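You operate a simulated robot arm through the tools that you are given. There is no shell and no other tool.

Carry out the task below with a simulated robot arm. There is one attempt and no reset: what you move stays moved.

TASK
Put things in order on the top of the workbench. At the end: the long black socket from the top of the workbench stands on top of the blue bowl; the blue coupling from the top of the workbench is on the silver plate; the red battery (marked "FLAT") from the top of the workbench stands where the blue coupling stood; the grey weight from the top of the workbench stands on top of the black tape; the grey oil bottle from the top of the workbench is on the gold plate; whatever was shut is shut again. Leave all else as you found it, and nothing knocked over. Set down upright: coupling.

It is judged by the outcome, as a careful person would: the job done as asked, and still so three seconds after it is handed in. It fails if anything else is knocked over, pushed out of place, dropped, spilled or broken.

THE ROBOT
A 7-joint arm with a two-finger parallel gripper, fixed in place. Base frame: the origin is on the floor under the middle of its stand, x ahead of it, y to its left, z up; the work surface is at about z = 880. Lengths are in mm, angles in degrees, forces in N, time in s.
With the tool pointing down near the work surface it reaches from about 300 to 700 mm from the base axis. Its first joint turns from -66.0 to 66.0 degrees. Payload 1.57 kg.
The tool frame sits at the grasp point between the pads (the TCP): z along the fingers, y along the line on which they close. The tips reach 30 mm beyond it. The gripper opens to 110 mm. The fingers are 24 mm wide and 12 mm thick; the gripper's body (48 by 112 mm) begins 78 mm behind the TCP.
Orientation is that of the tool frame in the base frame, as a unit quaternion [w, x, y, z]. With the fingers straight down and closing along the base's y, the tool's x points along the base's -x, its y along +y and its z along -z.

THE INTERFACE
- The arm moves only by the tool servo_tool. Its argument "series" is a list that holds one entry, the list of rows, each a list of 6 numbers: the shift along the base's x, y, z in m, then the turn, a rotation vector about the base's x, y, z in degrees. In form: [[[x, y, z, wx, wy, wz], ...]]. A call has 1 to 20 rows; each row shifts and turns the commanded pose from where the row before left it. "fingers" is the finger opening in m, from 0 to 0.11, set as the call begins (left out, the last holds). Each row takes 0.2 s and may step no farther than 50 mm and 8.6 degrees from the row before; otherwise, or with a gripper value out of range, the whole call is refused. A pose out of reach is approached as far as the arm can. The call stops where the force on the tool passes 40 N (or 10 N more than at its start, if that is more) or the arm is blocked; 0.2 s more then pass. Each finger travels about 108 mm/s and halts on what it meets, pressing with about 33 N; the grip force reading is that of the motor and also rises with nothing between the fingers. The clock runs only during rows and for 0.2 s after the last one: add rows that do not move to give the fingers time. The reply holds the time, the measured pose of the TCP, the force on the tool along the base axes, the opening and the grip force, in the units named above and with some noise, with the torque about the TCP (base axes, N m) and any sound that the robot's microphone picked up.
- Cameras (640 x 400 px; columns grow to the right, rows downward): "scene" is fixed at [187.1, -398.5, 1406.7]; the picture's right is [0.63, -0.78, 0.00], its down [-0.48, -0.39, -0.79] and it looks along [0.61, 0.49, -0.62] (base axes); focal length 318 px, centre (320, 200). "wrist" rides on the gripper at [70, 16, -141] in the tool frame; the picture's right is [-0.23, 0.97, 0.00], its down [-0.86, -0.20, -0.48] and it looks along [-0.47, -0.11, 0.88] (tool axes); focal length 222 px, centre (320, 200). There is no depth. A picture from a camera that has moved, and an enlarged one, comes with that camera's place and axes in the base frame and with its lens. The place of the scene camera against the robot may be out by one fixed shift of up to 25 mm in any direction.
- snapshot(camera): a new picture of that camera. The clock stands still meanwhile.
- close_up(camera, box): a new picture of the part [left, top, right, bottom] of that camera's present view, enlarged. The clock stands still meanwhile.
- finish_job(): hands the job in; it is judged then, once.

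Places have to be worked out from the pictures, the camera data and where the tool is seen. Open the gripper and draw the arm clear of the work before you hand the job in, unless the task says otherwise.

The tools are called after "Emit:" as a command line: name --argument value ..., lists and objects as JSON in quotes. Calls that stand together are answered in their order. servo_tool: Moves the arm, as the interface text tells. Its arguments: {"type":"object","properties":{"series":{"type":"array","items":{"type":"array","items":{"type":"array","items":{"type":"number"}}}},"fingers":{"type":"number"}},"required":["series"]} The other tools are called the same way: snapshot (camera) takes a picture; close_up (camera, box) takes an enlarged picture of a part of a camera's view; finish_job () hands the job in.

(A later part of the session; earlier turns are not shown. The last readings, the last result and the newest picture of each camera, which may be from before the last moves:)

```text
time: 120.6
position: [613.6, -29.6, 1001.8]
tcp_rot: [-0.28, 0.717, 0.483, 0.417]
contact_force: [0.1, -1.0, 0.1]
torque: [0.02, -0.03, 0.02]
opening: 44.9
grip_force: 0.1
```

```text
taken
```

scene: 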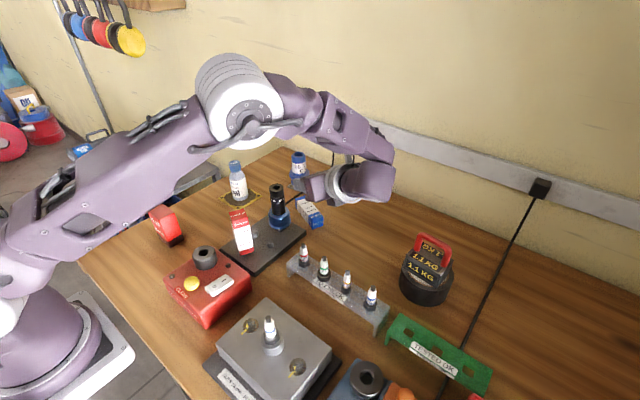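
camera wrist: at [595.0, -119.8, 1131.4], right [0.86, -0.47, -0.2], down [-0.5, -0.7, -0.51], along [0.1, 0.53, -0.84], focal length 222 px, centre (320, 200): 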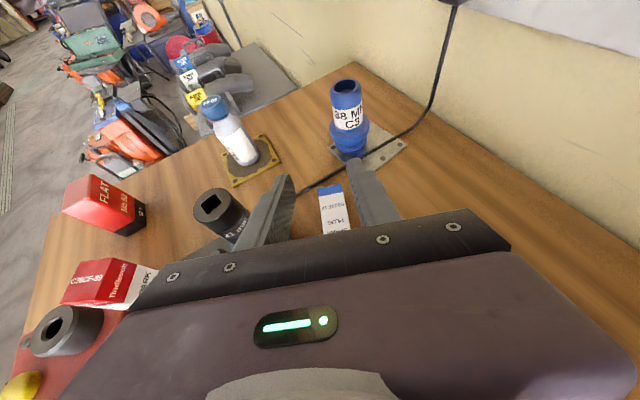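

The pose is reached and the wrist is clear of the weight and rack. I descend most of the way and check again.

Emit:
servo_tool --series '[[[0, -0.001, -0.02, 0, 0, 0], [0, -0.001, -0.02, 0, 0, 0], [0, 0, -0.02, 0, 0, 0], [0, 0, 0, 0, 0, 0]]]'

Emit:
snapshot --camera "scene"

Emit:
close_up --camera "scene" --box '[270, 140, 400, 240]'

Emit:
close_up --camera "wrist" --box '[230, 120, 430, 250]'

```text
time: 121.6
position: [613.2, -33.2, 942.3]
tcp_rot: [-0.281, 0.717, 0.484, 0.415]
contact_force: [0.2, -0.7, 0.1]
torque: [0.03, 0.0, 0.0]
opening: 45.1
grip_force: 0.0
```

```text
taken
```

scene: 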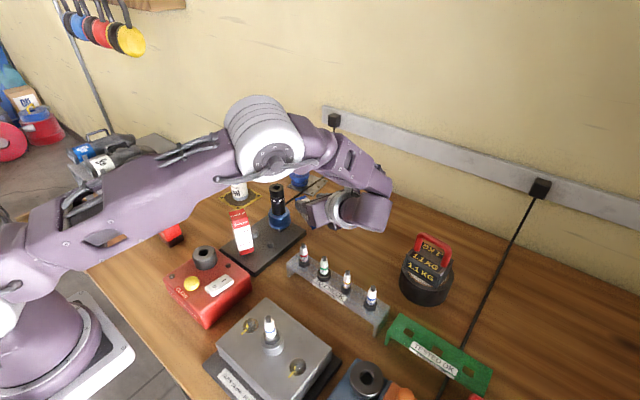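

```text
4.00 times, centred on (335, 190) of scene
camera zoom: at [187.1, -398.5, 1406.7], right [0.63, -0.78, 0.0], down [-0.48, -0.39, -0.79], along [0.61, 0.49, -0.62], focal length 1270 px, centre (260, 240)
```

zoom: 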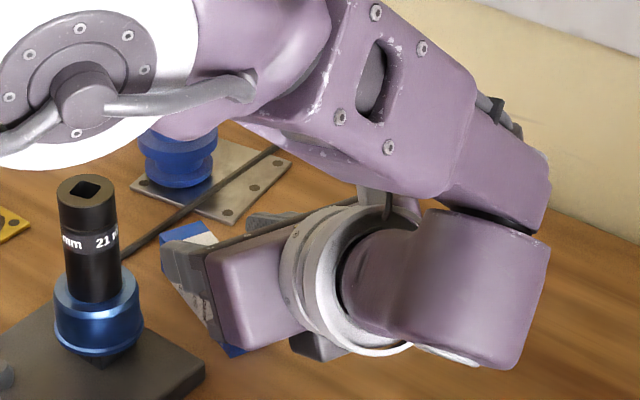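

```text
3.08 times, centred on (330, 185) of wrist
camera zoom: at [595.9, -121.2, 1070.6], right [0.86, -0.47, -0.2], down [-0.5, -0.7, -0.5], along [0.1, 0.53, -0.84], focal length 684 px, centre (289, 246)
```

zoom: 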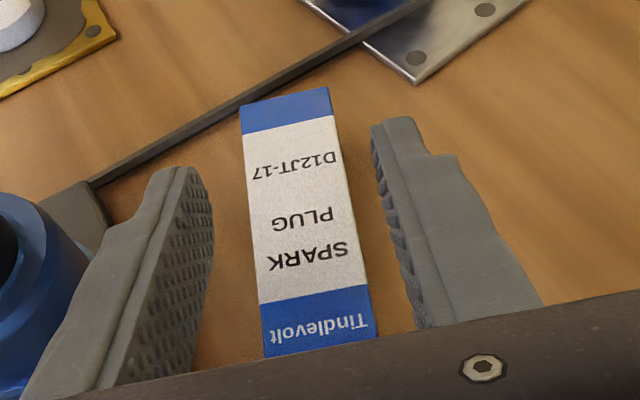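

Emit:
close_up --camera "scene" --box '[330, 150, 480, 310]'

```text
2.50 times, centred on (405, 230) of scene
camera zoom: at [187.1, -398.5, 1406.7], right [0.63, -0.78, 0.0], down [-0.48, -0.39, -0.79], along [0.61, 0.49, -0.62], focal length 794 px, centre (108, 125)
```

zoom: 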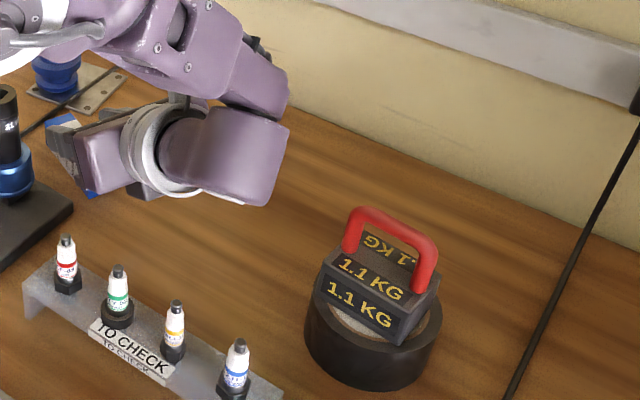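

The wrist is well clear of the weight and the plugs. I finish the descent around the box and close on it.

Emit:
servo_tool --series '[[[0.0005, 0.001, -0.015, 0, 0, 0], [0, 0, -0.01, 0, 0, 0], [0, 0, -0.007, 0, 0, 0], [0, 0, 0, 0, 0, 0]]]'

Emit:
close_up --camera "wrist" --box '[230, 120, 430, 250]'

```text
time: 122.6
position: [615.0, -31.4, 909.9]
tcp_rot: [-0.28, 0.718, 0.483, 0.416]
contact_force: [-0.3, -0.3, 0.0]
torque: [0.05, -0.01, -0.01]
opening: 45.1
grip_force: 0.1
```

```text
3.08 times, centred on (330, 185) of wrist
camera zoom: at [596.3, -120.0, 1039.4], right [0.86, -0.47, -0.2], down [-0.5, -0.7, -0.5], along [0.1, 0.53, -0.84], focal length 684 px, centre (289, 246)
```

zoom: 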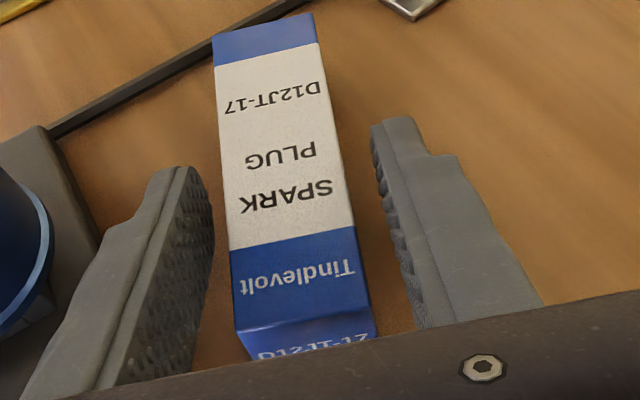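

Emit:
servo_tool --series '[[[0, 0, 0, 0, 0, 0], [0, 0, 0, 0, 0, 0], [0, 0, 0, 0, 0, 0]]]' --fingers 0.02

Emit:
servo_tool --series '[[[0, 0, 0.008, 0, 0, 0], [0, 0, 0.02, 0, 0, 0], [0, 0, 0.03, 0, 0, 0], [0, 0, 0.03, 0, 0, 0], [0, 0, 0, 0, 0, 0]]]'

Emit:
close_up --camera "wrist" --box '[230, 120, 430, 250]'

Emit:
close_up --camera "scene" --box '[270, 120, 400, 230]'

```text
time: 123.4
position: [613.2, -32.6, 910.2]
tcp_rot: [-0.28, 0.718, 0.484, 0.415]
contact_force: [-0.1, -0.9, 0.5]
torque: [0.02, 0.01, 0.02]
opening: 29.2
grip_force: 32.7
```

```text
time: 124.6
position: [612.9, -34.4, 997.9]
tcp_rot: [-0.28, 0.718, 0.483, 0.415]
contact_force: [0.3, 0.7, -1.1]
torque: [0.01, 0.01, 0.01]
opening: 29.5
grip_force: 32.9
```

```text
3.08 times, centred on (330, 185) of wrist
camera zoom: at [595.6, -122.1, 1127.3], right [0.86, -0.47, -0.2], down [-0.5, -0.7, -0.5], along [0.1, 0.53, -0.84], focal length 684 px, centre (289, 246)
```

zoom: 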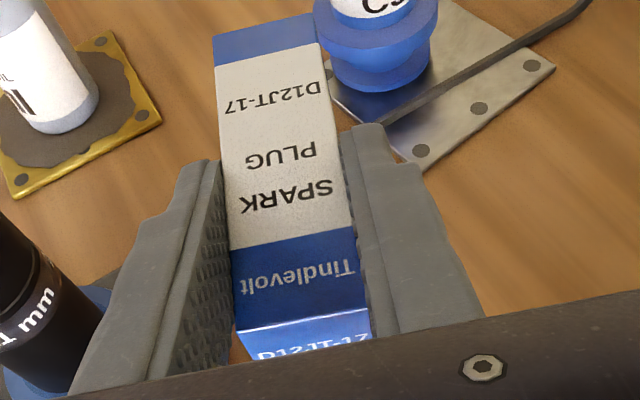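

```text
3.64 times, centred on (335, 175) of scene
camera zoom: at [187.1, -398.5, 1406.7], right [0.63, -0.78, 0.0], down [-0.48, -0.39, -0.79], along [0.61, 0.49, -0.62], focal length 1155 px, centre (266, 291)
```

zoom: 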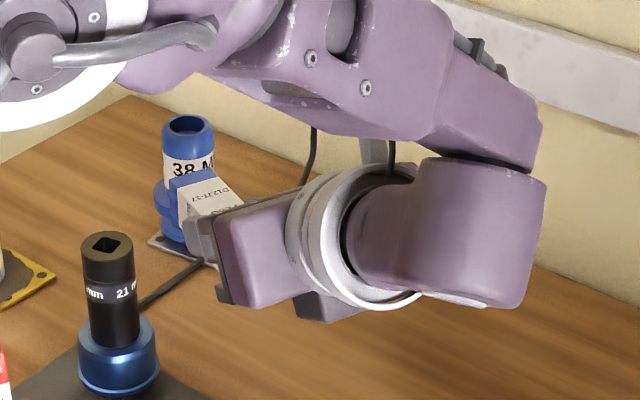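

The box is held near its top end. I raise it and rotate 90° about the gripping axis, so the box comes upright and the hand leans the other way.

Emit:
servo_tool --series '[[[-0.0007, -0.0024, 0.008, -7.586, 3.065, 0], [-0.0007, -0.0024, 0.008, -7.586, 3.065, 0], [-0.0007, -0.0024, 0.008, -7.586, 3.065, 0], [-0.0007, -0.0024, 0.008, -7.586, 3.065, 0], [-0.0007, -0.0024, 0.005, -7.586, 3.065, 0], [-0.0007, -0.0024, 0.005, -7.586, 3.065, 0], [-0.0007, -0.0024, 0, -7.586, 3.065, 0], [-0.0007, -0.0024, 0, -7.586, 3.065, 0], [-0.0008, -0.0024, 0, -7.586, 3.065, 0], [-0.0008, -0.0023, 0, -7.586, 3.065, 0], [-0.0008, -0.0023, 0, -7.586, 3.065, 0], [0, 0, 0, 0, 0, 0]]]'

Emit:
snapshot --camera "wrist"

Emit:
snapshot --camera "scene"

Emit:
close_up --camera "scene" --box '[270, 90, 390, 220]'

```text
time: 127.2
position: [605.9, -59.7, 1040.6]
tcp_rot: [0.146, 0.801, 0.54, -0.214]
contact_force: [0.3, -0.6, -0.4]
torque: [0.01, 0.01, -0.02]
opening: 29.4
grip_force: 33.4
```

```text
taken
camera wrist: at [669.8, 56.4, 1126.4], right [0.83, -0.55, 0.11], down [-0.37, -0.39, 0.84], along [-0.42, -0.74, -0.53], focal length 222 px, centre (320, 200)
```

wrist: 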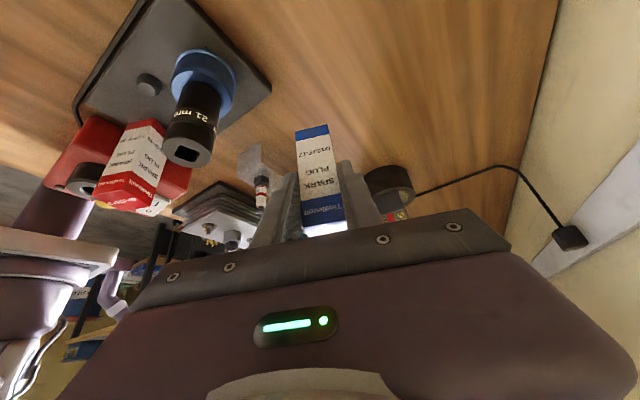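

```text
taken
```

scene: 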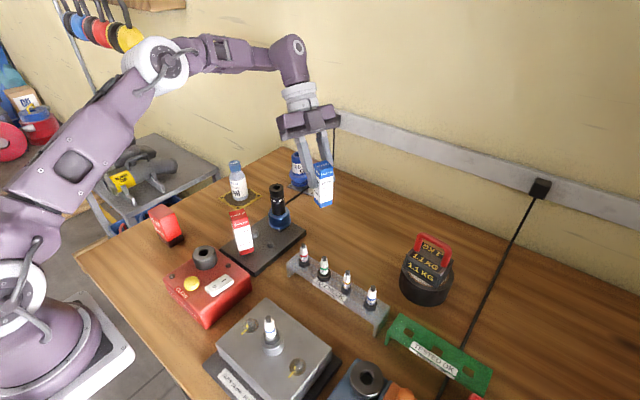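

```text
3.08 times, centred on (330, 155) of scene
camera zoom: at [187.1, -398.5, 1406.7], right [0.63, -0.78, 0.0], down [-0.48, -0.39, -0.79], along [0.61, 0.49, -0.62], focal length 977 px, centre (289, 338)
```

zoom: 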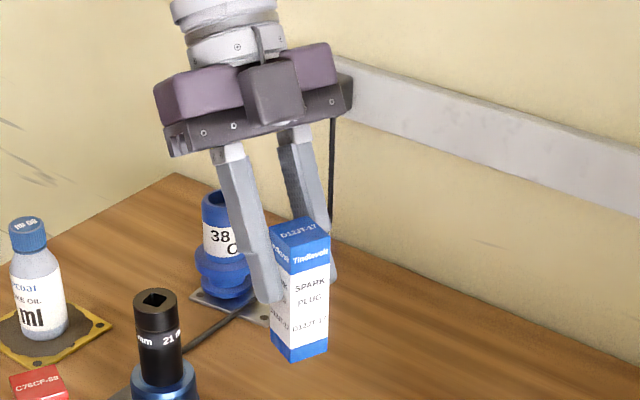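

The box is upright in the hand. I stand it on open table first so I can take it from straight above for precise placing on the peg.

Emit:
servo_tool --series '[[[0, 0, -0.03, 0, 0, 0], [0, 0, -0.03, 0, 0, 0], [0, 0, -0.015, 0, 0, 0], [0, 0, -0.007, 0, 0, 0], [0, 0, 0, 0, 0, 0]]]'

Emit:
close_up --camera "scene" --box '[280, 140, 360, 230]'

```text
time: 128.4
position: [606.1, -59.6, 956.0]
tcp_rot: [0.146, 0.801, 0.541, -0.213]
contact_force: [-0.3, 0.9, -0.3]
torque: [0.03, -0.01, 0.03]
opening: 29.2
grip_force: 32.9
```

```text
4.44 times, centred on (320, 185) of scene
camera zoom: at [187.1, -398.5, 1406.7], right [0.63, -0.78, 0.0], down [-0.48, -0.39, -0.79], along [0.61, 0.49, -0.62], focal length 1412 px, centre (320, 267)
```

zoom: 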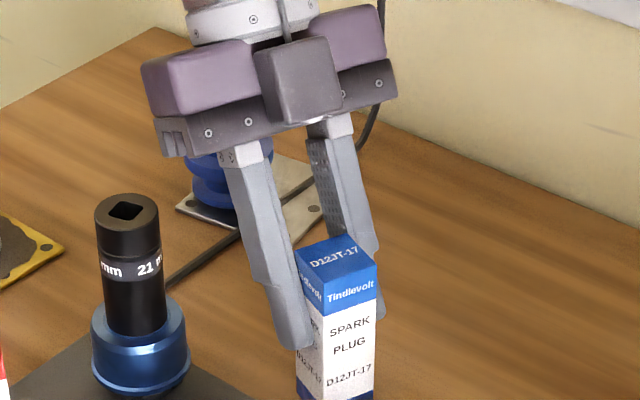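

Emit:
servo_tool --series '[[[0, 0, -0.002, 0, 0, 0], [0, 0, -0.002, 0, 0, 0], [0, 0, -0.001, 0, 0, 0], [0, 0, 0, 0, 0, 0]]]'

Emit:
servo_tool --series '[[[0, 0, -0.001, 0, 0, 0], [0, 0, 0, 0, 0, 0]]]'

Emit:
close_up --camera "scene" --box '[280, 170, 360, 240]'

```text
time: 129.4
position: [607.0, -58.2, 951.9]
tcp_rot: [0.145, 0.801, 0.541, -0.213]
contact_force: [0.4, 0.4, -1.3]
torque: [-0.01, 0.03, -0.02]
opening: 29.5
grip_force: 32.6
```

```text
time: 130.0
position: [606.0, -57.5, 951.5]
tcp_rot: [0.145, 0.8, 0.541, -0.212]
contact_force: [0.6, 0.1, -0.5]
torque: [0.02, 0.01, 0.0]
opening: 29.4
grip_force: 33.4
```

```text
5.71 times, centred on (320, 205) of scene
camera zoom: at [187.1, -398.5, 1406.7], right [0.63, -0.78, 0.0], down [-0.48, -0.39, -0.79], along [0.61, 0.49, -0.62], focal length 1815 px, centre (320, 171)
```

zoom: 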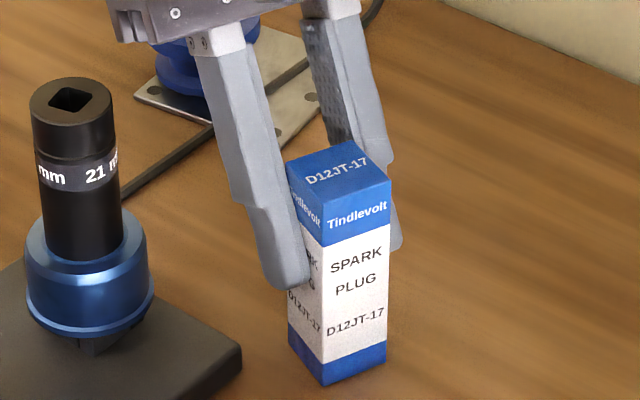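

Emit:
servo_tool --series '[[[0, 0, -0.001, 0, 0, 0], [0, 0, 0, 0, 0, 0]]]'

Emit:
servo_tool --series '[[[0, 0, -0.001, 0, 0, 0], [0, 0, 0, 0, 0, 0]]]'

Emit:
servo_tool --series '[[[0, 0, -0.0008, 0, 0, 0], [0, 0, 0, 0, 0, 0]]]'

```text
time: 130.6
position: [605.9, -59.0, 951.3]
tcp_rot: [0.144, 0.801, 0.541, -0.213]
contact_force: [1.2, -0.7, -1.0]
torque: [0.02, 0.0, -0.02]
opening: 29.4
grip_force: 33.0
```

```text
time: 131.2
position: [605.6, -58.7, 950.0]
tcp_rot: [0.145, 0.801, 0.541, -0.214]
contact_force: [-2.0, 2.1, 7.3]
torque: [0.1, 0.19, -0.05]
opening: 29.5
grip_force: 32.5
```

```text
time: 131.8
position: [606.8, -58.6, 950.9]
tcp_rot: [0.147, 0.8, 0.541, -0.213]
contact_force: [-3.3, 6.5, 25.4]
torque: [0.12, 0.4, -0.12]
opening: 29.2
grip_force: 32.5
```

Contact is made. I ease off 1 mm, then release the box standing on the table.

Emit:
servo_tool --series '[[[0, 0, 0.0012, 0, 0, 0], [0, 0, 0, 0, 0, 0]]]'

Emit:
servo_tool --series '[[[0, 0, 0, 0, 0, 0], [0, 0, 0, 0, 0, 0]]]' --fingers 0.05

Emit:
close_up --camera "scene" --box '[280, 160, 360, 240]'

```text
time: 132.4
position: [607.1, -58.2, 951.5]
tcp_rot: [0.145, 0.801, 0.541, -0.213]
contact_force: [-1.8, 2.3, 15.9]
torque: [-0.06, 0.11, -0.06]
opening: 29.3
grip_force: 32.3
```

```text
time: 133.0
position: [606.4, -59.5, 950.6]
tcp_rot: [0.145, 0.801, 0.541, -0.213]
contact_force: [0.0, 0.3, 0.1]
torque: [0.01, 0.0, 0.0]
opening: 50.0
grip_force: 0.1
```

```text
5.00 times, centred on (320, 200) of scene
camera zoom: at [187.1, -398.5, 1406.7], right [0.63, -0.78, 0.0], down [-0.48, -0.39, -0.79], along [0.61, 0.49, -0.62], focal length 1588 px, centre (320, 200)
```

zoom: 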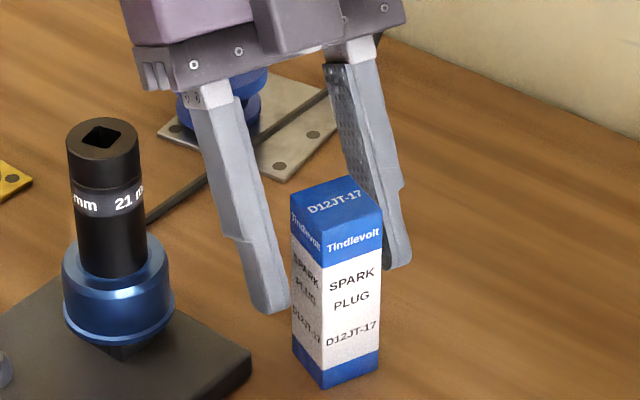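

The box stands on its own. I withdraw along the finger direction so nothing brushes it.

Emit:
servo_tool --series '[[[0.0056, 0.0139, 0.026, 0, 0, 0], [0.0065, 0.0162, 0.0303, 0, 0, 0], [0.0065, 0.0162, 0.0303, 0, 0, 0], [0, 0, 0, 0, 0, 0]]]'

Emit:
close_up --camera "scene" --box '[270, 140, 370, 240]'

Emit:
snapshot --camera "wrist"

```text
time: 134.0
position: [625.1, -12.2, 1037.7]
tcp_rot: [0.145, 0.801, 0.54, -0.214]
contact_force: [-0.2, -0.6, -0.9]
torque: [-0.06, 0.02, -0.03]
opening: 50.1
grip_force: 0.1
```

```text
4.00 times, centred on (320, 190) of scene
camera zoom: at [187.1, -398.5, 1406.7], right [0.63, -0.78, 0.0], down [-0.48, -0.39, -0.79], along [0.61, 0.49, -0.62], focal length 1270 px, centre (320, 240)
```

zoom: 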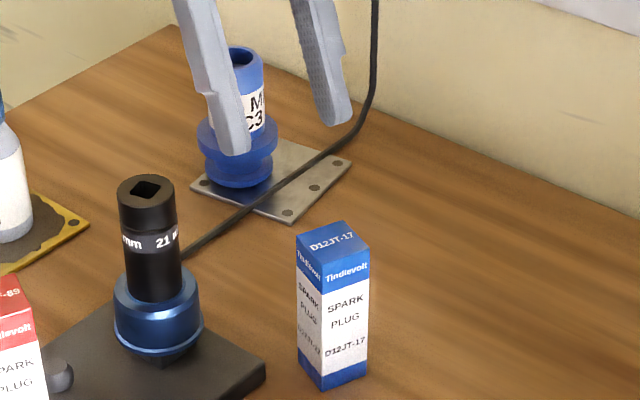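

```text
taken
camera wrist: at [689.8, 102.5, 1123.8], right [0.83, -0.55, 0.11], down [-0.37, -0.39, 0.84], along [-0.42, -0.74, -0.53], focal length 222 px, centre (320, 200)
```

wrist: 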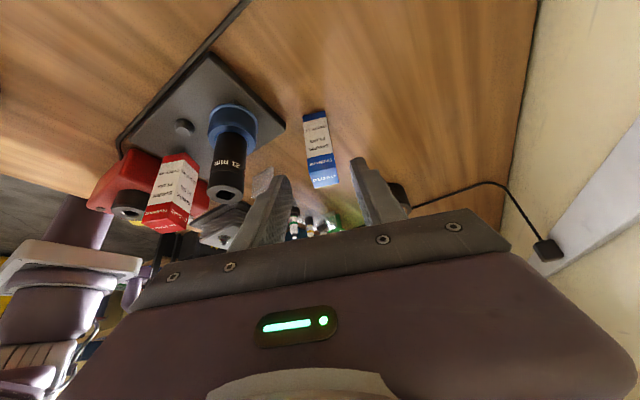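

The box stands upright on the table. I bring the hand vertical above it and check its centre for a straight-down grasp.

Emit:
servo_tool --series '[[[-0.006, -0.015, 0.014, 6.954, -2.81, 0], [-0.006, -0.015, 0.014, 6.954, -2.81, 0], [-0.006, -0.015, 0.01, 6.954, -2.81, 0], [-0.006, -0.015, 0.005, 6.954, -2.81, 0], [0, 0, 0, 0, 0, 0]]]'

Emit:
snapshot --camera "wrist"

Emit:
close_up --camera "wrist" --box '[250, 100, 390, 220]'

```text
time: 135.2
position: [601.8, -72.6, 1078.6]
tcp_rot: [0.0, 0.829, 0.56, 0.002]
contact_force: [-0.2, 0.6, 0.3]
torque: [0.0, -0.02, 0.02]
opening: 50.1
grip_force: 0.1
```

```text
taken
camera wrist: at [642.2, -14.5, 1219.1], right [0.82, -0.58, 0.0], down [-0.51, -0.72, 0.47], along [-0.27, -0.39, -0.88], focal length 222 px, centre (320, 200)
```

wrist: 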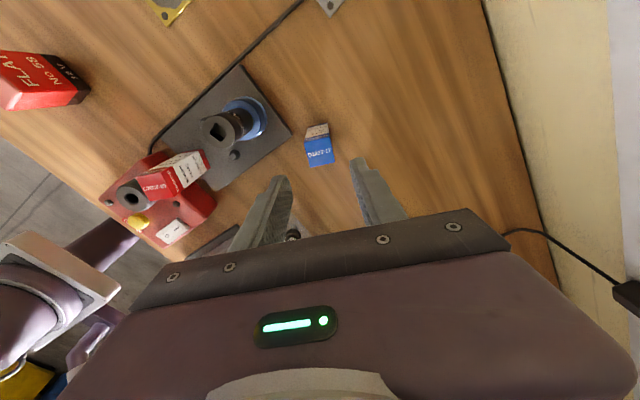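

```text
3.33 times, centred on (320, 160) of wrist
camera zoom: at [642.2, -14.5, 1219.1], right [0.82, -0.58, 0.0], down [-0.51, -0.72, 0.47], along [-0.27, -0.39, -0.88], focal length 740 px, centre (320, 333)
```

zoom: 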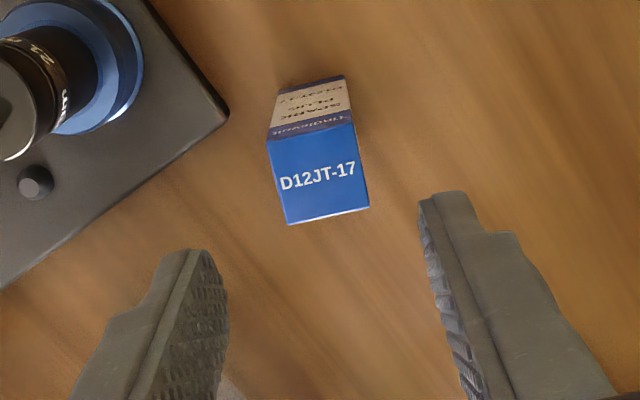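

The box is centred at (600.3,-73.7). I turn the hand by about 88° to grip the other pair of faces, because in the final spot those sides have the most free room from the red box and the bowl.

Emit:
servo_tool --series '[[[0, 0, 0, 0, 0, 8.045], [0, 0, 0, 0, 0, 8.045], [0, 0, 0, 0, 0, 8.045], [0, 0, 0, 0, 0, 8.045], [0, 0, 0, 0, 0, 8.045], [0, 0, 0, 0, 0, 8.045], [0, 0, 0, 0, 0, 8.045], [0, 0, 0, 0, 0, 8.045], [0, 0, 0, 0, 0, 8.045], [0, 0, 0, 0, 0, 8.045], [-0.0015, -0.001, 0, 0, 0, 8.045], [0, 0, 0, 0, 0, 0]]]'

Emit:
snapshot --camera "wrist"

Emit:
close_up --camera "wrist" --box '[250, 100, 390, 220]'

```text
time: 137.8
position: [598.2, -73.7, 1080.5]
tcp_rot: [-0.001, 0.204, 0.979, 0.001]
contact_force: [0.5, 0.8, 0.0]
torque: [-0.01, 0.0, 0.02]
opening: 50.3
grip_force: 0.1
```

```text
taken
camera wrist: at [541.5, -32.0, 1220.5], right [0.6, 0.8, 0.0], down [0.71, -0.52, 0.48], along [0.38, -0.28, -0.88], focal length 222 px, centre (320, 200)
```

wrist: 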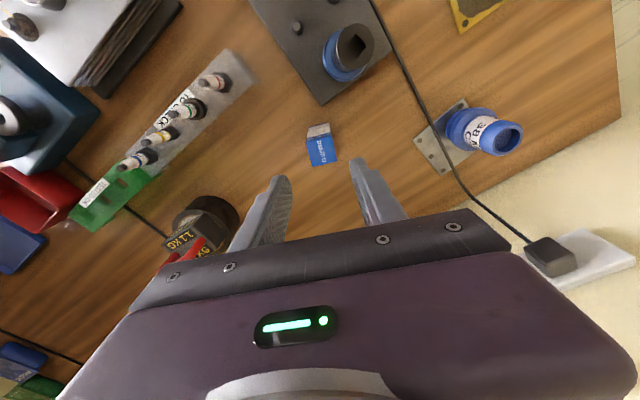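

```text
3.33 times, centred on (320, 160) of wrist
camera zoom: at [541.5, -32.0, 1220.5], right [0.6, 0.8, 0.0], down [0.71, -0.52, 0.48], along [0.38, -0.28, -0.88], focal length 740 px, centre (320, 333)
```

zoom: 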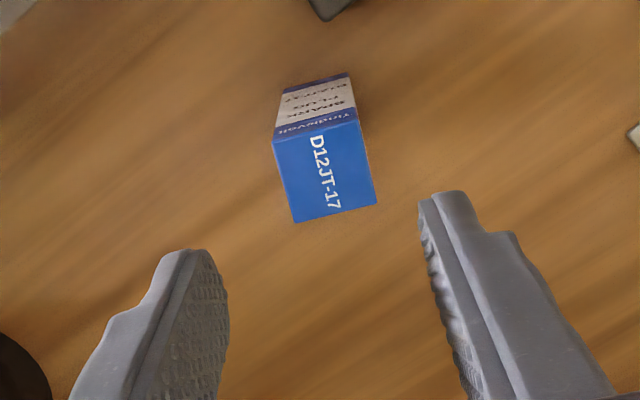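

The box centre is confirmed at (600.3,-73.7) and aligned with the fingers. I check the pose reading at rest, then descend.

Emit:
servo_tool --series '[[[0, 0, -0.04, 0, 0, 0], [0, 0, -0.03, 0, 0, 0], [0, 0, 0, 0, 0, 0]]]'

Emit:
servo_tool --series '[[[0, 0, 0, 0, 0, 0]]]'

Emit:
close_up --camera "wrist" --box '[250, 130, 390, 240]'

```text
time: 138.6
position: [599.9, -75.4, 1009.4]
tcp_rot: [-0.001, 0.204, 0.979, 0.001]
contact_force: [-0.1, 0.3, -0.3]
torque: [0.02, 0.04, 0.01]
opening: 50.1
grip_force: 0.1
```

```text
time: 139.0
position: [600.1, -75.1, 1010.3]
tcp_rot: [0.0, 0.205, 0.979, 0.001]
contact_force: [0.5, -0.2, 0.0]
torque: [0.0, 0.03, 0.02]
opening: 49.9
grip_force: 0.0
```

```text
3.64 times, centred on (320, 185) of wrist
camera zoom: at [543.7, -33.1, 1150.1], right [0.6, 0.8, 0.0], down [0.7, -0.53, 0.48], along [0.38, -0.28, -0.88], focal length 808 px, centre (320, 254)
```

zoom: 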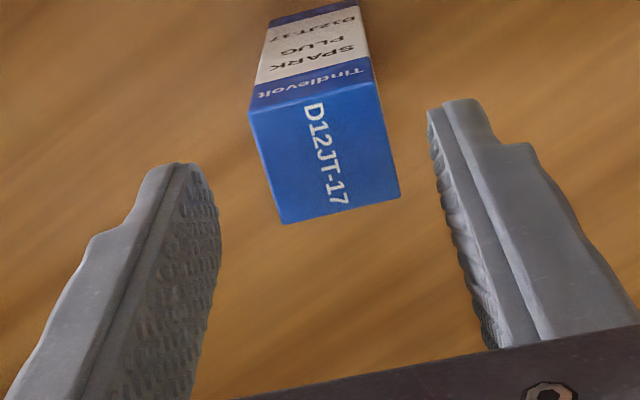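

Emit:
servo_tool --series '[[[0.0002, 0.0008, -0.02, 0, 0, 0], [0, 0, -0.02, 0, 0, 0], [0, 0, -0.015, 0, 0, 0], [0, 0, 0, 0, 0, 0]]]'

Emit:
close_up --camera "scene" --box '[280, 140, 370, 240]'

Emit:
close_up --camera "wrist" --box '[250, 130, 390, 240]'

```text
time: 140.0
position: [600.6, -73.4, 953.9]
tcp_rot: [-0.001, 0.203, 0.979, 0.001]
contact_force: [0.0, -0.1, 0.5]
torque: [0.0, 0.02, -0.02]
opening: 50.2
grip_force: 0.0
```

```text
4.00 times, centred on (325, 190) of scene
camera zoom: at [187.1, -398.5, 1406.7], right [0.63, -0.78, 0.0], down [-0.48, -0.39, -0.79], along [0.61, 0.49, -0.62], focal length 1270 px, centre (300, 240)
```

zoom: 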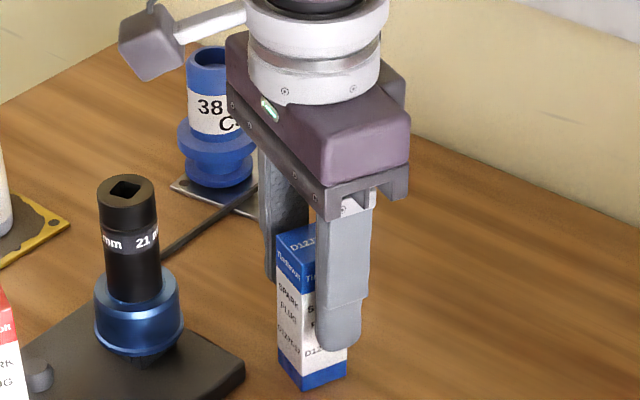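

```text
3.64 times, centred on (320, 185) of wrist
camera zoom: at [543.2, -30.4, 1094.5], right [0.6, 0.8, 0.0], down [0.7, -0.53, 0.48], along [0.38, -0.28, -0.88], focal length 808 px, centre (320, 254)
```

zoom: 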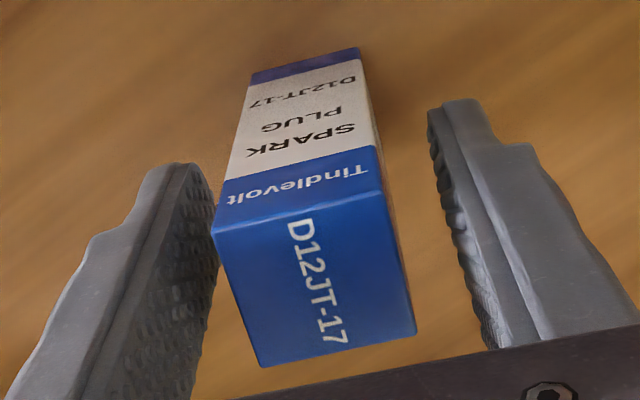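

The box is centred between the fingers. I close on it.

Emit:
servo_tool --series '[[[0, 0, 0, 0, 0, 0], [0, 0, 0, 0, 0, 0], [0, 0, 0, 0, 0, 0]]]' --fingers 0.02

Emit:
servo_tool --series '[[[0, 0, 0, 0, 0, 0]]]'

Emit:
close_up --camera "wrist" --box '[250, 130, 390, 240]'

Emit:
close_up --camera "scene" --box '[290, 170, 360, 240]'

```text
time: 140.8
position: [600.6, -72.3, 954.1]
tcp_rot: [0.0, 0.205, 0.979, 0.001]
contact_force: [-0.1, 0.2, -0.3]
torque: [-0.01, -0.01, 0.02]
opening: 29.2
grip_force: 33.4
```

```text
time: 141.2
position: [599.7, -72.6, 953.3]
tcp_rot: [0.0, 0.204, 0.979, 0.001]
contact_force: [-0.1, 0.6, 0.3]
torque: [0.01, -0.02, 0.07]
opening: 29.3
grip_force: 33.3
```

```text
3.64 times, centred on (320, 185) of wrist
camera zoom: at [543.3, -30.3, 1094.7], right [0.6, 0.8, 0.0], down [0.7, -0.53, 0.48], along [0.38, -0.28, -0.88], focal length 808 px, centre (320, 254)
```

zoom: 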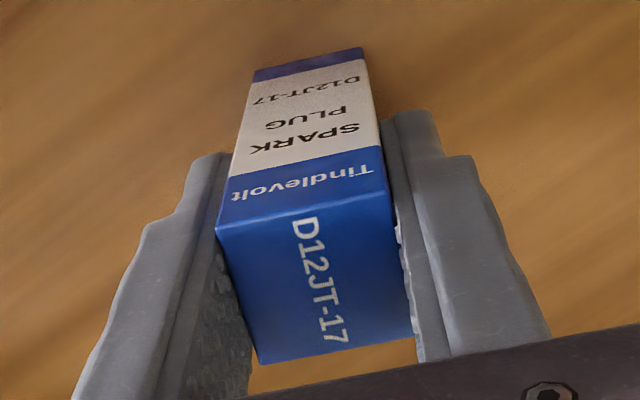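

```text
5.71 times, centred on (325, 205) of scene
camera zoom: at [187.1, -398.5, 1406.7], right [0.63, -0.78, 0.0], down [-0.48, -0.39, -0.79], along [0.61, 0.49, -0.62], focal length 1815 px, centre (291, 171)
```

zoom: 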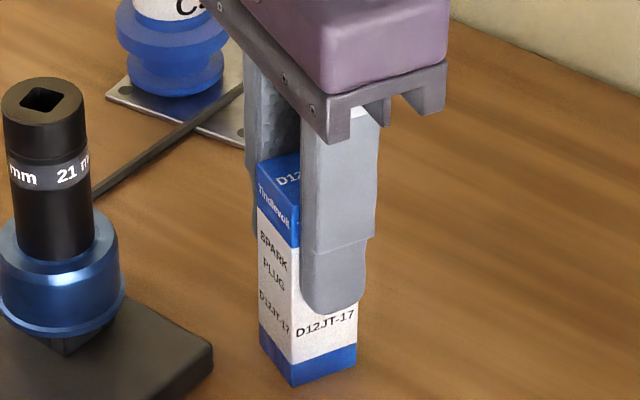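

The box is held within half a millimetre of the hand's axis. I lift it, turn it back to its original orientation (about +14°), and place the camera right above the peg to measure it precisely.

Emit:
servo_tool --series '[[[0, 0, 0.015, 0, 0, 0], [0, 0, 0.03, 0, 0, 0], [0, 0, 0.035, 0, 0, 0], [-0.01, 0.005, 0.016, 0, 0, 0], [-0.02, 0.009, 0, 0, 0, 7.15], [-0.02, 0.01, 0, 0, 0, 7.15], [0, 0, 0, 0, 0, 0]]]'

Emit:
snapshot --camera "wrist"

Emit:
close_up --camera "wrist" --box '[260, 40, 380, 140]'

Emit:
close_up --camera "scene" --box '[220, 120, 350, 280]'

```text
time: 142.8
position: [550.0, -48.5, 1051.0]
tcp_rot: [-0.001, 0.08, 0.997, 0.0]
contact_force: [0.0, 0.0, 0.5]
torque: [-0.02, -0.01, -0.03]
opening: 29.2
grip_force: 33.1
```

```text
taken
camera wrist: at [483.5, -21.5, 1191.2], right [0.38, 0.93, 0.0], down [0.81, -0.33, 0.48], along [0.44, -0.18, -0.88], focal length 222 px, centre (320, 200)
```

wrist: 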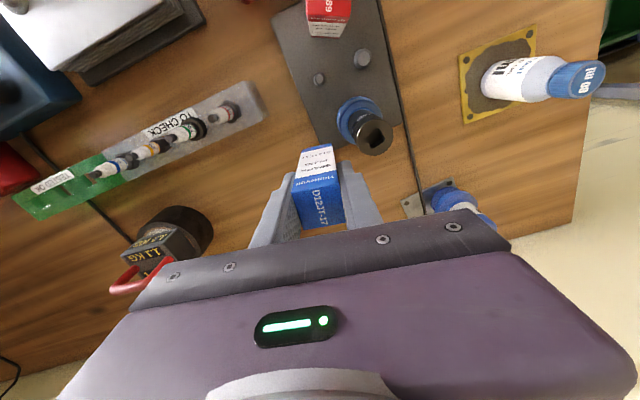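

```text
4.00 times, centred on (320, 90) of wrist
camera zoom: at [483.5, -21.5, 1191.2], right [0.38, 0.93, 0.0], down [0.81, -0.33, 0.48], along [0.44, -0.18, -0.88], focal length 888 px, centre (320, 640)
```

zoom: 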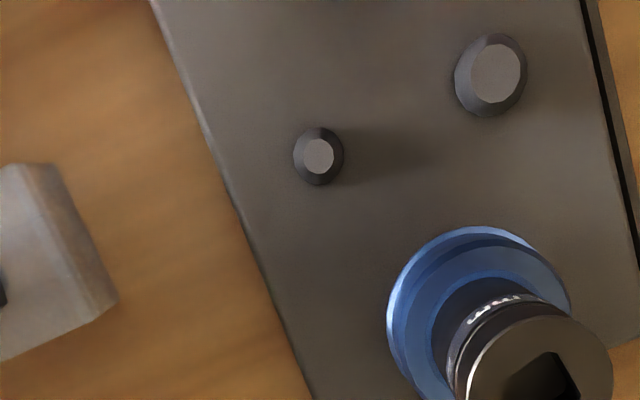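

```text
2.50 times, centred on (285, 200) of scene
camera zoom: at [187.1, -398.5, 1406.7], right [0.63, -0.78, 0.0], down [-0.48, -0.39, -0.79], along [0.61, 0.49, -0.62], focal length 794 px, centre (408, 200)
```

zoom: 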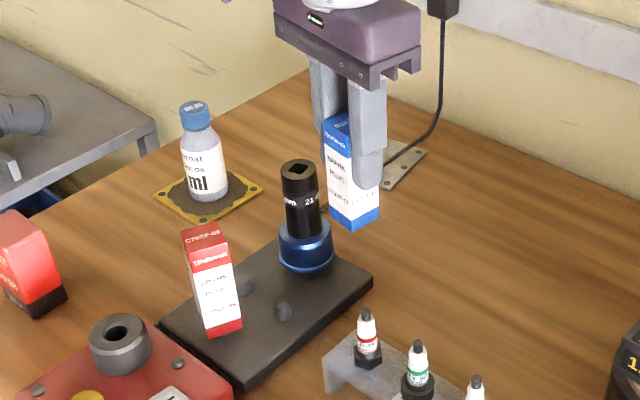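

The peg is directly under the camera, at (483.4,-22.0). I raise, move exactly that offset so the box axis comes over the peg, and look before lowering.

Emit:
servo_tool --series '[[[0, 0, 0.034, 0, 0, 0], [-0.033, 0.0137, 0, 0, 0, 0], [-0.0332, 0.0136, 0, 0, 0, 0], [0, 0, 0, 0, 0, 0], [0, 0, 0, 0, 0, 0]]]'

Emit:
servo_tool --series '[[[0, 0, -0.03, 0, 0, 0], [0, 0, -0.03, 0, 0, 0], [0, 0, 0, 0, 0, 0]]]'

Emit:
close_up --camera "scene" --box '[220, 150, 310, 270]'

Emit:
snapshot --camera "wrist"

```text
time: 144.0
position: [483.8, -23.2, 1085.7]
tcp_rot: [-0.001, 0.081, 0.997, 0.002]
contact_force: [0.3, 0.4, -1.0]
torque: [0.0, -0.04, -0.02]
opening: 29.5
grip_force: 32.9
```

```text
time: 144.8
position: [483.0, -19.9, 1027.0]
tcp_rot: [-0.001, 0.082, 0.997, 0.001]
contact_force: [0.0, -0.4, -0.9]
torque: [-0.03, 0.01, 0.0]
opening: 29.4
grip_force: 33.4
```

```text
3.33 times, centred on (265, 210) of scene
camera zoom: at [187.1, -398.5, 1406.7], right [0.63, -0.78, 0.0], down [-0.48, -0.39, -0.79], along [0.61, 0.49, -0.62], focal length 1059 px, centre (503, 167)
```

zoom: 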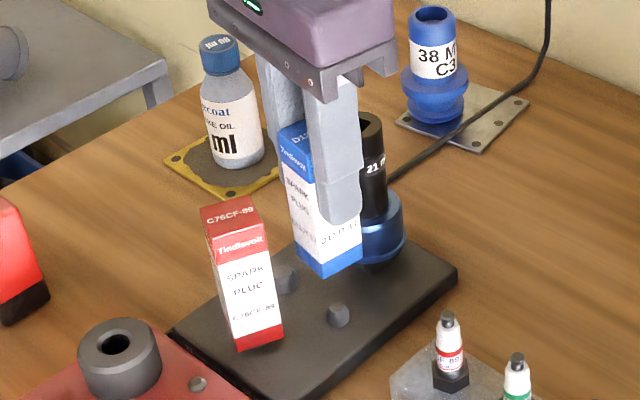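

```text
taken
camera wrist: at [416.9, 5.0, 1166.5], right [0.38, 0.92, 0.0], down [0.81, -0.34, 0.48], along [0.44, -0.18, -0.88], focal length 222 px, centre (320, 200)
```

wrist: 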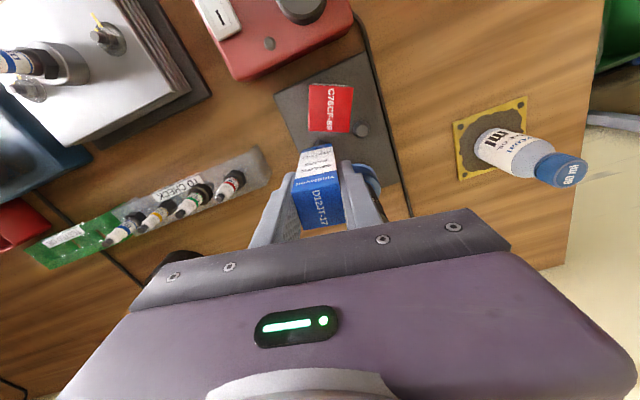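

The projected descent line meets the peg. I lower to about 8 mm above it and inspect closely.

Emit:
servo_tool --series '[[[0, 0, -0.02, 0, 0, 0], [0, 0, -0.015, 0, 0, 0], [0, 0, 0, 0, 0, 0]]]'

Emit:
servo_tool --series '[[[0, 0, 0, 0, 0, 0]]]'

Emit:
close_up --camera "scene" --box '[245, 205, 295, 255]'

Emit:
close_up --camera "wrist" --box '[260, 60, 380, 240]'

```text
time: 145.6
position: [481.8, -21.4, 990.5]
tcp_rot: [-0.001, 0.081, 0.997, 0.0]
contact_force: [0.7, 0.3, -0.9]
torque: [-0.02, 0.03, 0.01]
opening: 29.1
grip_force: 33.3
```

```text
time: 146.0
position: [482.6, -21.8, 990.7]
tcp_rot: [-0.001, 0.081, 0.997, 0.002]
contact_force: [-0.3, 0.7, 0.4]
torque: [0.03, 0.0, 0.0]
opening: 29.4
grip_force: 33.0
```

```text
8.00 times, centred on (270, 230) of scene
camera zoom: at [187.1, -398.5, 1406.7], right [0.63, -0.78, 0.0], down [-0.48, -0.39, -0.79], along [0.61, 0.49, -0.62], focal length 2541 px, centre (720, -40)
```

zoom: 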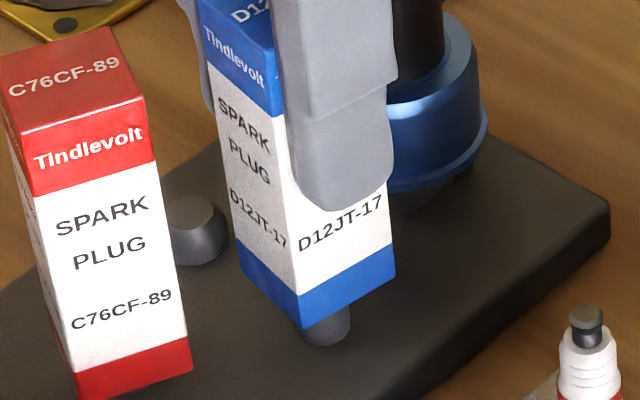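

```text
2.22 times, centred on (320, 150) of wrist
camera zoom: at [417.0, 4.9, 1130.7], right [0.38, 0.92, 0.0], down [0.81, -0.34, 0.48], along [0.44, -0.18, -0.88], focal length 494 px, centre (320, 311)
```

zoom: 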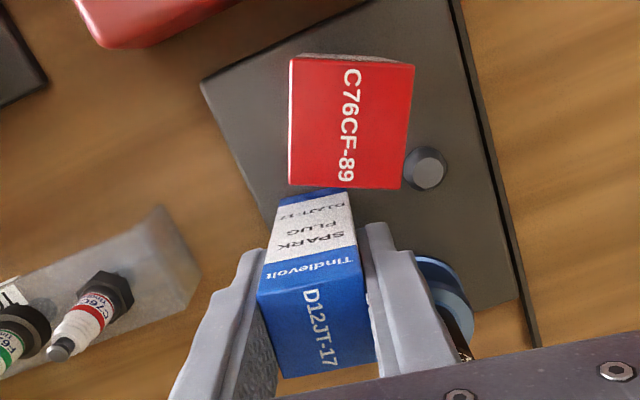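

The peg is centred beneath the box within about 1–2 mm. I trim by 0.6 mm and lower gently to contact.

Emit:
servo_tool --series '[[[0.0006, 0.0006, -0.003, 0, 0, 0], [0, 0, -0.002, 0, 0, 0], [0, 0, 0, 0, 0, 0]]]'

Emit:
servo_tool --series '[[[0, 0, -0.001, 0, 0, 0], [0, 0, 0, 0, 0, 0]]]'

Emit:
servo_tool --series '[[[0, 0, -0.001, 0, 0, 0], [0, 0, 0, 0, 0, 0]]]'

```text
time: 146.8
position: [483.3, -21.2, 985.0]
tcp_rot: [-0.001, 0.081, 0.997, 0.001]
contact_force: [0.6, 0.0, -1.3]
torque: [-0.02, 0.04, -0.02]
opening: 29.4
grip_force: 32.9
```

```text
time: 147.4
position: [483.2, -21.3, 984.6]
tcp_rot: [0.0, 0.082, 0.997, 0.001]
contact_force: [0.3, -0.2, -0.2]
torque: [0.01, 0.01, 0.02]
opening: 29.6
grip_force: 32.2
```

```text
time: 148.0
position: [482.8, -18.9, 981.9]
tcp_rot: [-0.001, 0.081, 0.997, 0.001]
contact_force: [-0.4, 0.7, 0.0]
torque: [-0.03, -0.01, 0.02]
opening: 29.2
grip_force: 33.1
```

Emit:
servo_tool --series '[[[0, 0, -0.001, 0, 0, 0], [0, 0, 0, 0, 0, 0]]]'

Emit:
servo_tool --series '[[[0, 0, -0.001, 0, 0, 0], [0, 0, 0, 0, 0, 0]]]'

Emit:
close_up --camera "scene" --box '[245, 205, 295, 255]'

```text
time: 148.6
position: [483.8, -21.3, 982.7]
tcp_rot: [-0.001, 0.081, 0.997, 0.001]
contact_force: [-0.8, -0.3, -0.5]
torque: [0.02, 0.02, -0.01]
opening: 29.5
grip_force: 32.8
```

```text
time: 149.2
position: [484.1, -21.2, 981.4]
tcp_rot: [-0.001, 0.081, 0.997, 0.0]
contact_force: [-2.4, 0.8, 8.5]
torque: [0.05, 0.21, 0.03]
opening: 29.3
grip_force: 32.9
```

```text
8.00 times, centred on (270, 230) of scene
camera zoom: at [186.9, -398.5, 1406.7], right [0.63, -0.78, 0.0], down [-0.48, -0.39, -0.79], along [0.61, 0.49, -0.62], focal length 2541 px, centre (720, -40)
```

zoom: 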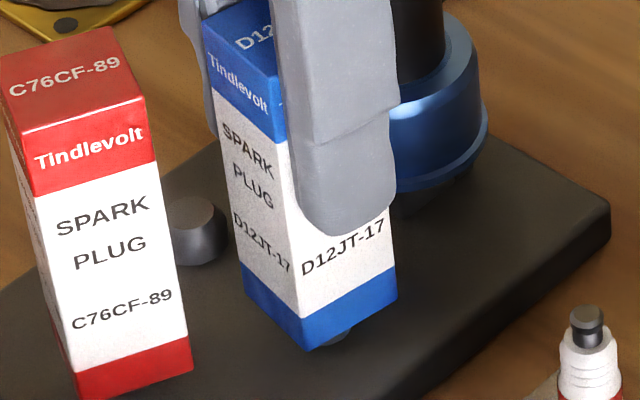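

Contact at 8.5 N, and the box bottom's centre coincides with the peg's centre in the picture to within about 1 mm. I ease slightly and open the fingers just a little.

Emit:
servo_tool --series '[[[0, 0, 0.0004, 0, 0, 0], [0, 0, 0, 0, 0, 0], [0, 0, 0, 0, 0, 0]]]'

Emit:
servo_tool --series '[[[0, 0, 0, 0, 0, 0], [0, 0, 0, 0, 0, 0], [0, 0, 0, 0, 0, 0]]]' --fingers 0.04

Emit:
close_up --camera "scene" --box '[235, 185, 305, 255]'

Emit:
close_up --camera "wrist" --box '[260, 60, 380, 240]'

```text
time: 150.0
position: [483.6, -20.3, 981.2]
tcp_rot: [-0.001, 0.082, 0.997, 0.001]
contact_force: [-0.3, -1.0, -1.4]
torque: [0.02, 0.01, -0.02]
opening: 29.0
grip_force: 33.0
```

```text
time: 150.8
position: [483.7, -19.8, 982.5]
tcp_rot: [-0.001, 0.081, 0.997, 0.001]
contact_force: [1.1, 0.5, 1.0]
torque: [0.01, -0.03, -0.01]
opening: 40.0
grip_force: 0.1
```

```text
5.71 times, centred on (270, 220) of scene
camera zoom: at [187.1, -398.5, 1406.7], right [0.63, -0.78, 0.0], down [-0.48, -0.39, -0.79], along [0.61, 0.49, -0.62], focal length 1815 px, centre (606, 86)
```

zoom: 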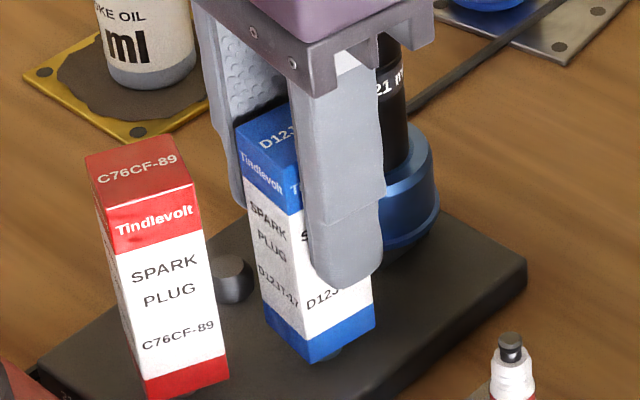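

```text
2.22 times, centred on (320, 150) of wrist
camera zoom: at [417.7, 5.9, 1122.0], right [0.38, 0.92, 0.0], down [0.81, -0.34, 0.48], along [0.44, -0.18, -0.88], focal length 494 px, centre (320, 311)
```

zoom: 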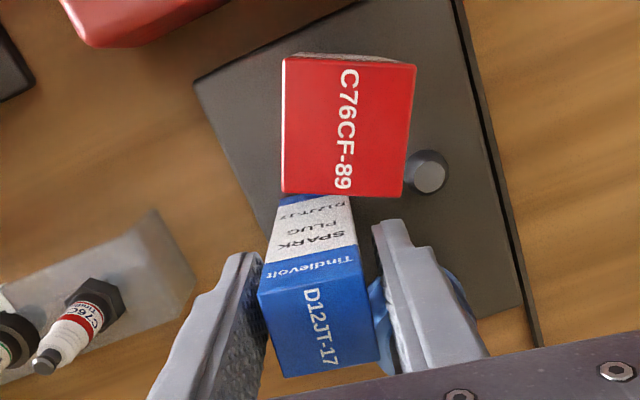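

The fingers are off the box and it is standing on the peg. I wait a second and compare, before rising.

Emit:
servo_tool --series '[[[0, 0, 0, 0, 0, 0], [0, 0, 0, 0, 0, 0], [0, 0, 0, 0, 0, 0], [0, 0, 0, 0, 0, 0], [0, 0, 0, 0, 0, 0]]]'

Emit:
close_up --camera "scene" --box '[235, 185, 305, 255]'

Emit:
close_up --camera "wrist" --box '[270, 120, 370, 230]'

```text
time: 152.0
position: [483.5, -20.5, 980.9]
tcp_rot: [-0.001, 0.081, 0.997, 0.002]
contact_force: [0.9, -0.4, -0.4]
torque: [0.01, 0.01, 0.03]
opening: 40.0
grip_force: 0.0
```

```text
5.71 times, centred on (270, 220) of scene
camera zoom: at [187.1, -398.5, 1406.7], right [0.63, -0.78, 0.0], down [-0.48, -0.39, -0.79], along [0.61, 0.49, -0.62], focal length 1815 px, centre (606, 86)
```

zoom: 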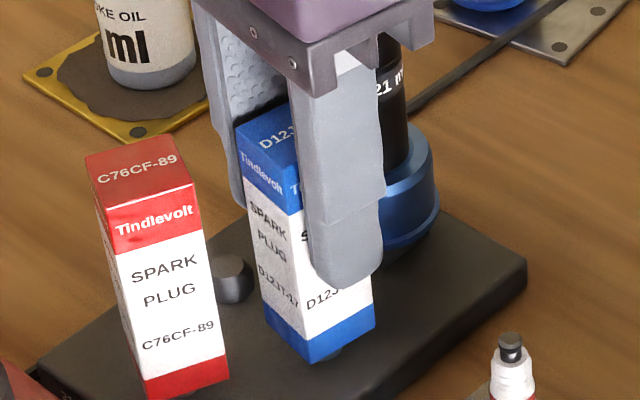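

```text
3.64 times, centred on (320, 175) of wrist
camera zoom: at [417.7, 5.9, 1122.0], right [0.38, 0.92, 0.0], down [0.81, -0.34, 0.48], along [0.44, -0.18, -0.88], focal length 808 px, centre (320, 291)
```

zoom: 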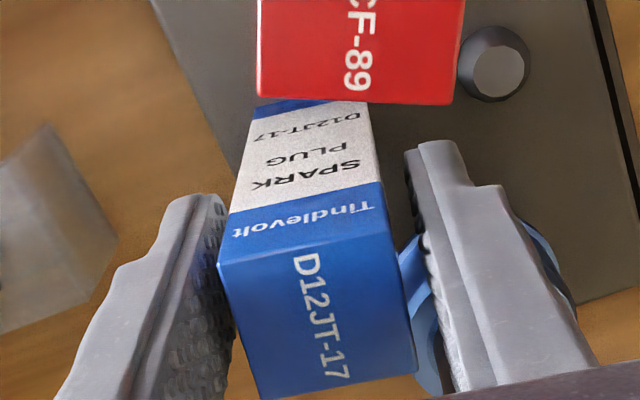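

It is steady. I open a little wider for margin and rise straight up slowly.

Emit:
servo_tool --series '[[[0, 0, 0, 0, 0, 0], [0, 0, 0, 0, 0, 0]]]' --fingers 0.052

Emit:
servo_tool --series '[[[0, 0, 0.01, 0, 0, 0], [0, 0, 0.02, 0, 0, 0], [0, 0, 0.03, 0, 0, 0], [0, 0, 0.03, 0, 0, 0], [0, 0, 0.03, 0, 0, 0], [0, 0, 0, 0, 0, 0]]]'

Emit:
close_up --camera "scene" --box '[220, 180, 310, 270]'

Emit:
snapshot --camera "wrist"

```text
time: 152.6
position: [483.6, -21.1, 981.8]
tcp_rot: [-0.001, 0.081, 0.997, 0.001]
contact_force: [-0.2, 0.5, -0.2]
torque: [-0.01, 0.02, 0.01]
opening: 51.9
grip_force: 0.0
```

```text
time: 154.0
position: [484.2, -20.2, 1099.9]
tcp_rot: [-0.001, 0.08, 0.997, 0.001]
contact_force: [0.1, 0.1, 0.3]
torque: [0.0, 0.02, 0.03]
opening: 52.3
grip_force: 0.0
```

```text
4.44 times, centred on (265, 225) of scene
camera zoom: at [187.1, -398.5, 1406.7], right [0.63, -0.78, 0.0], down [-0.48, -0.39, -0.79], along [0.61, 0.49, -0.62], focal length 1412 px, centre (564, 89)
```

zoom: 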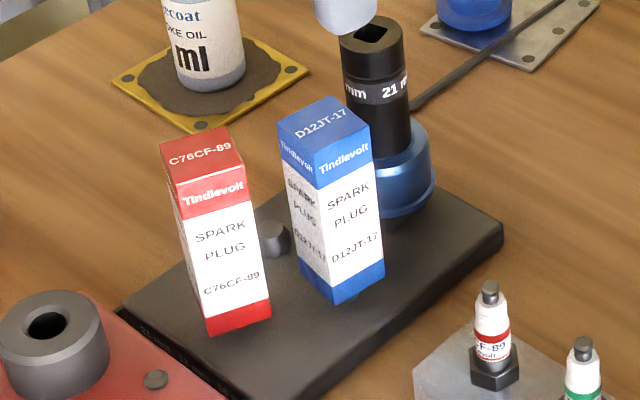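

```text
taken
camera wrist: at [418.4, 6.8, 1241.6], right [0.38, 0.92, 0.0], down [0.81, -0.34, 0.48], along [0.44, -0.18, -0.88], focal length 222 px, centre (320, 200)
```

wrist: 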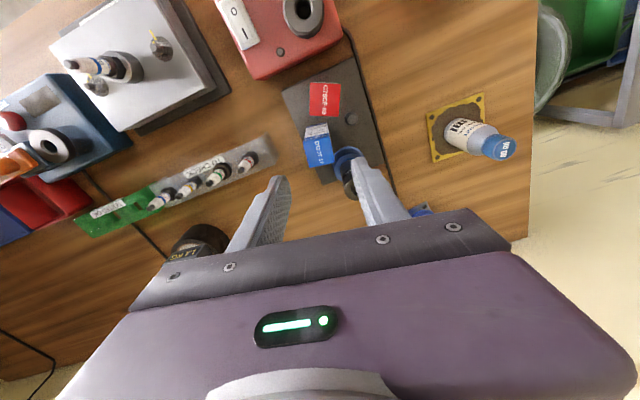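

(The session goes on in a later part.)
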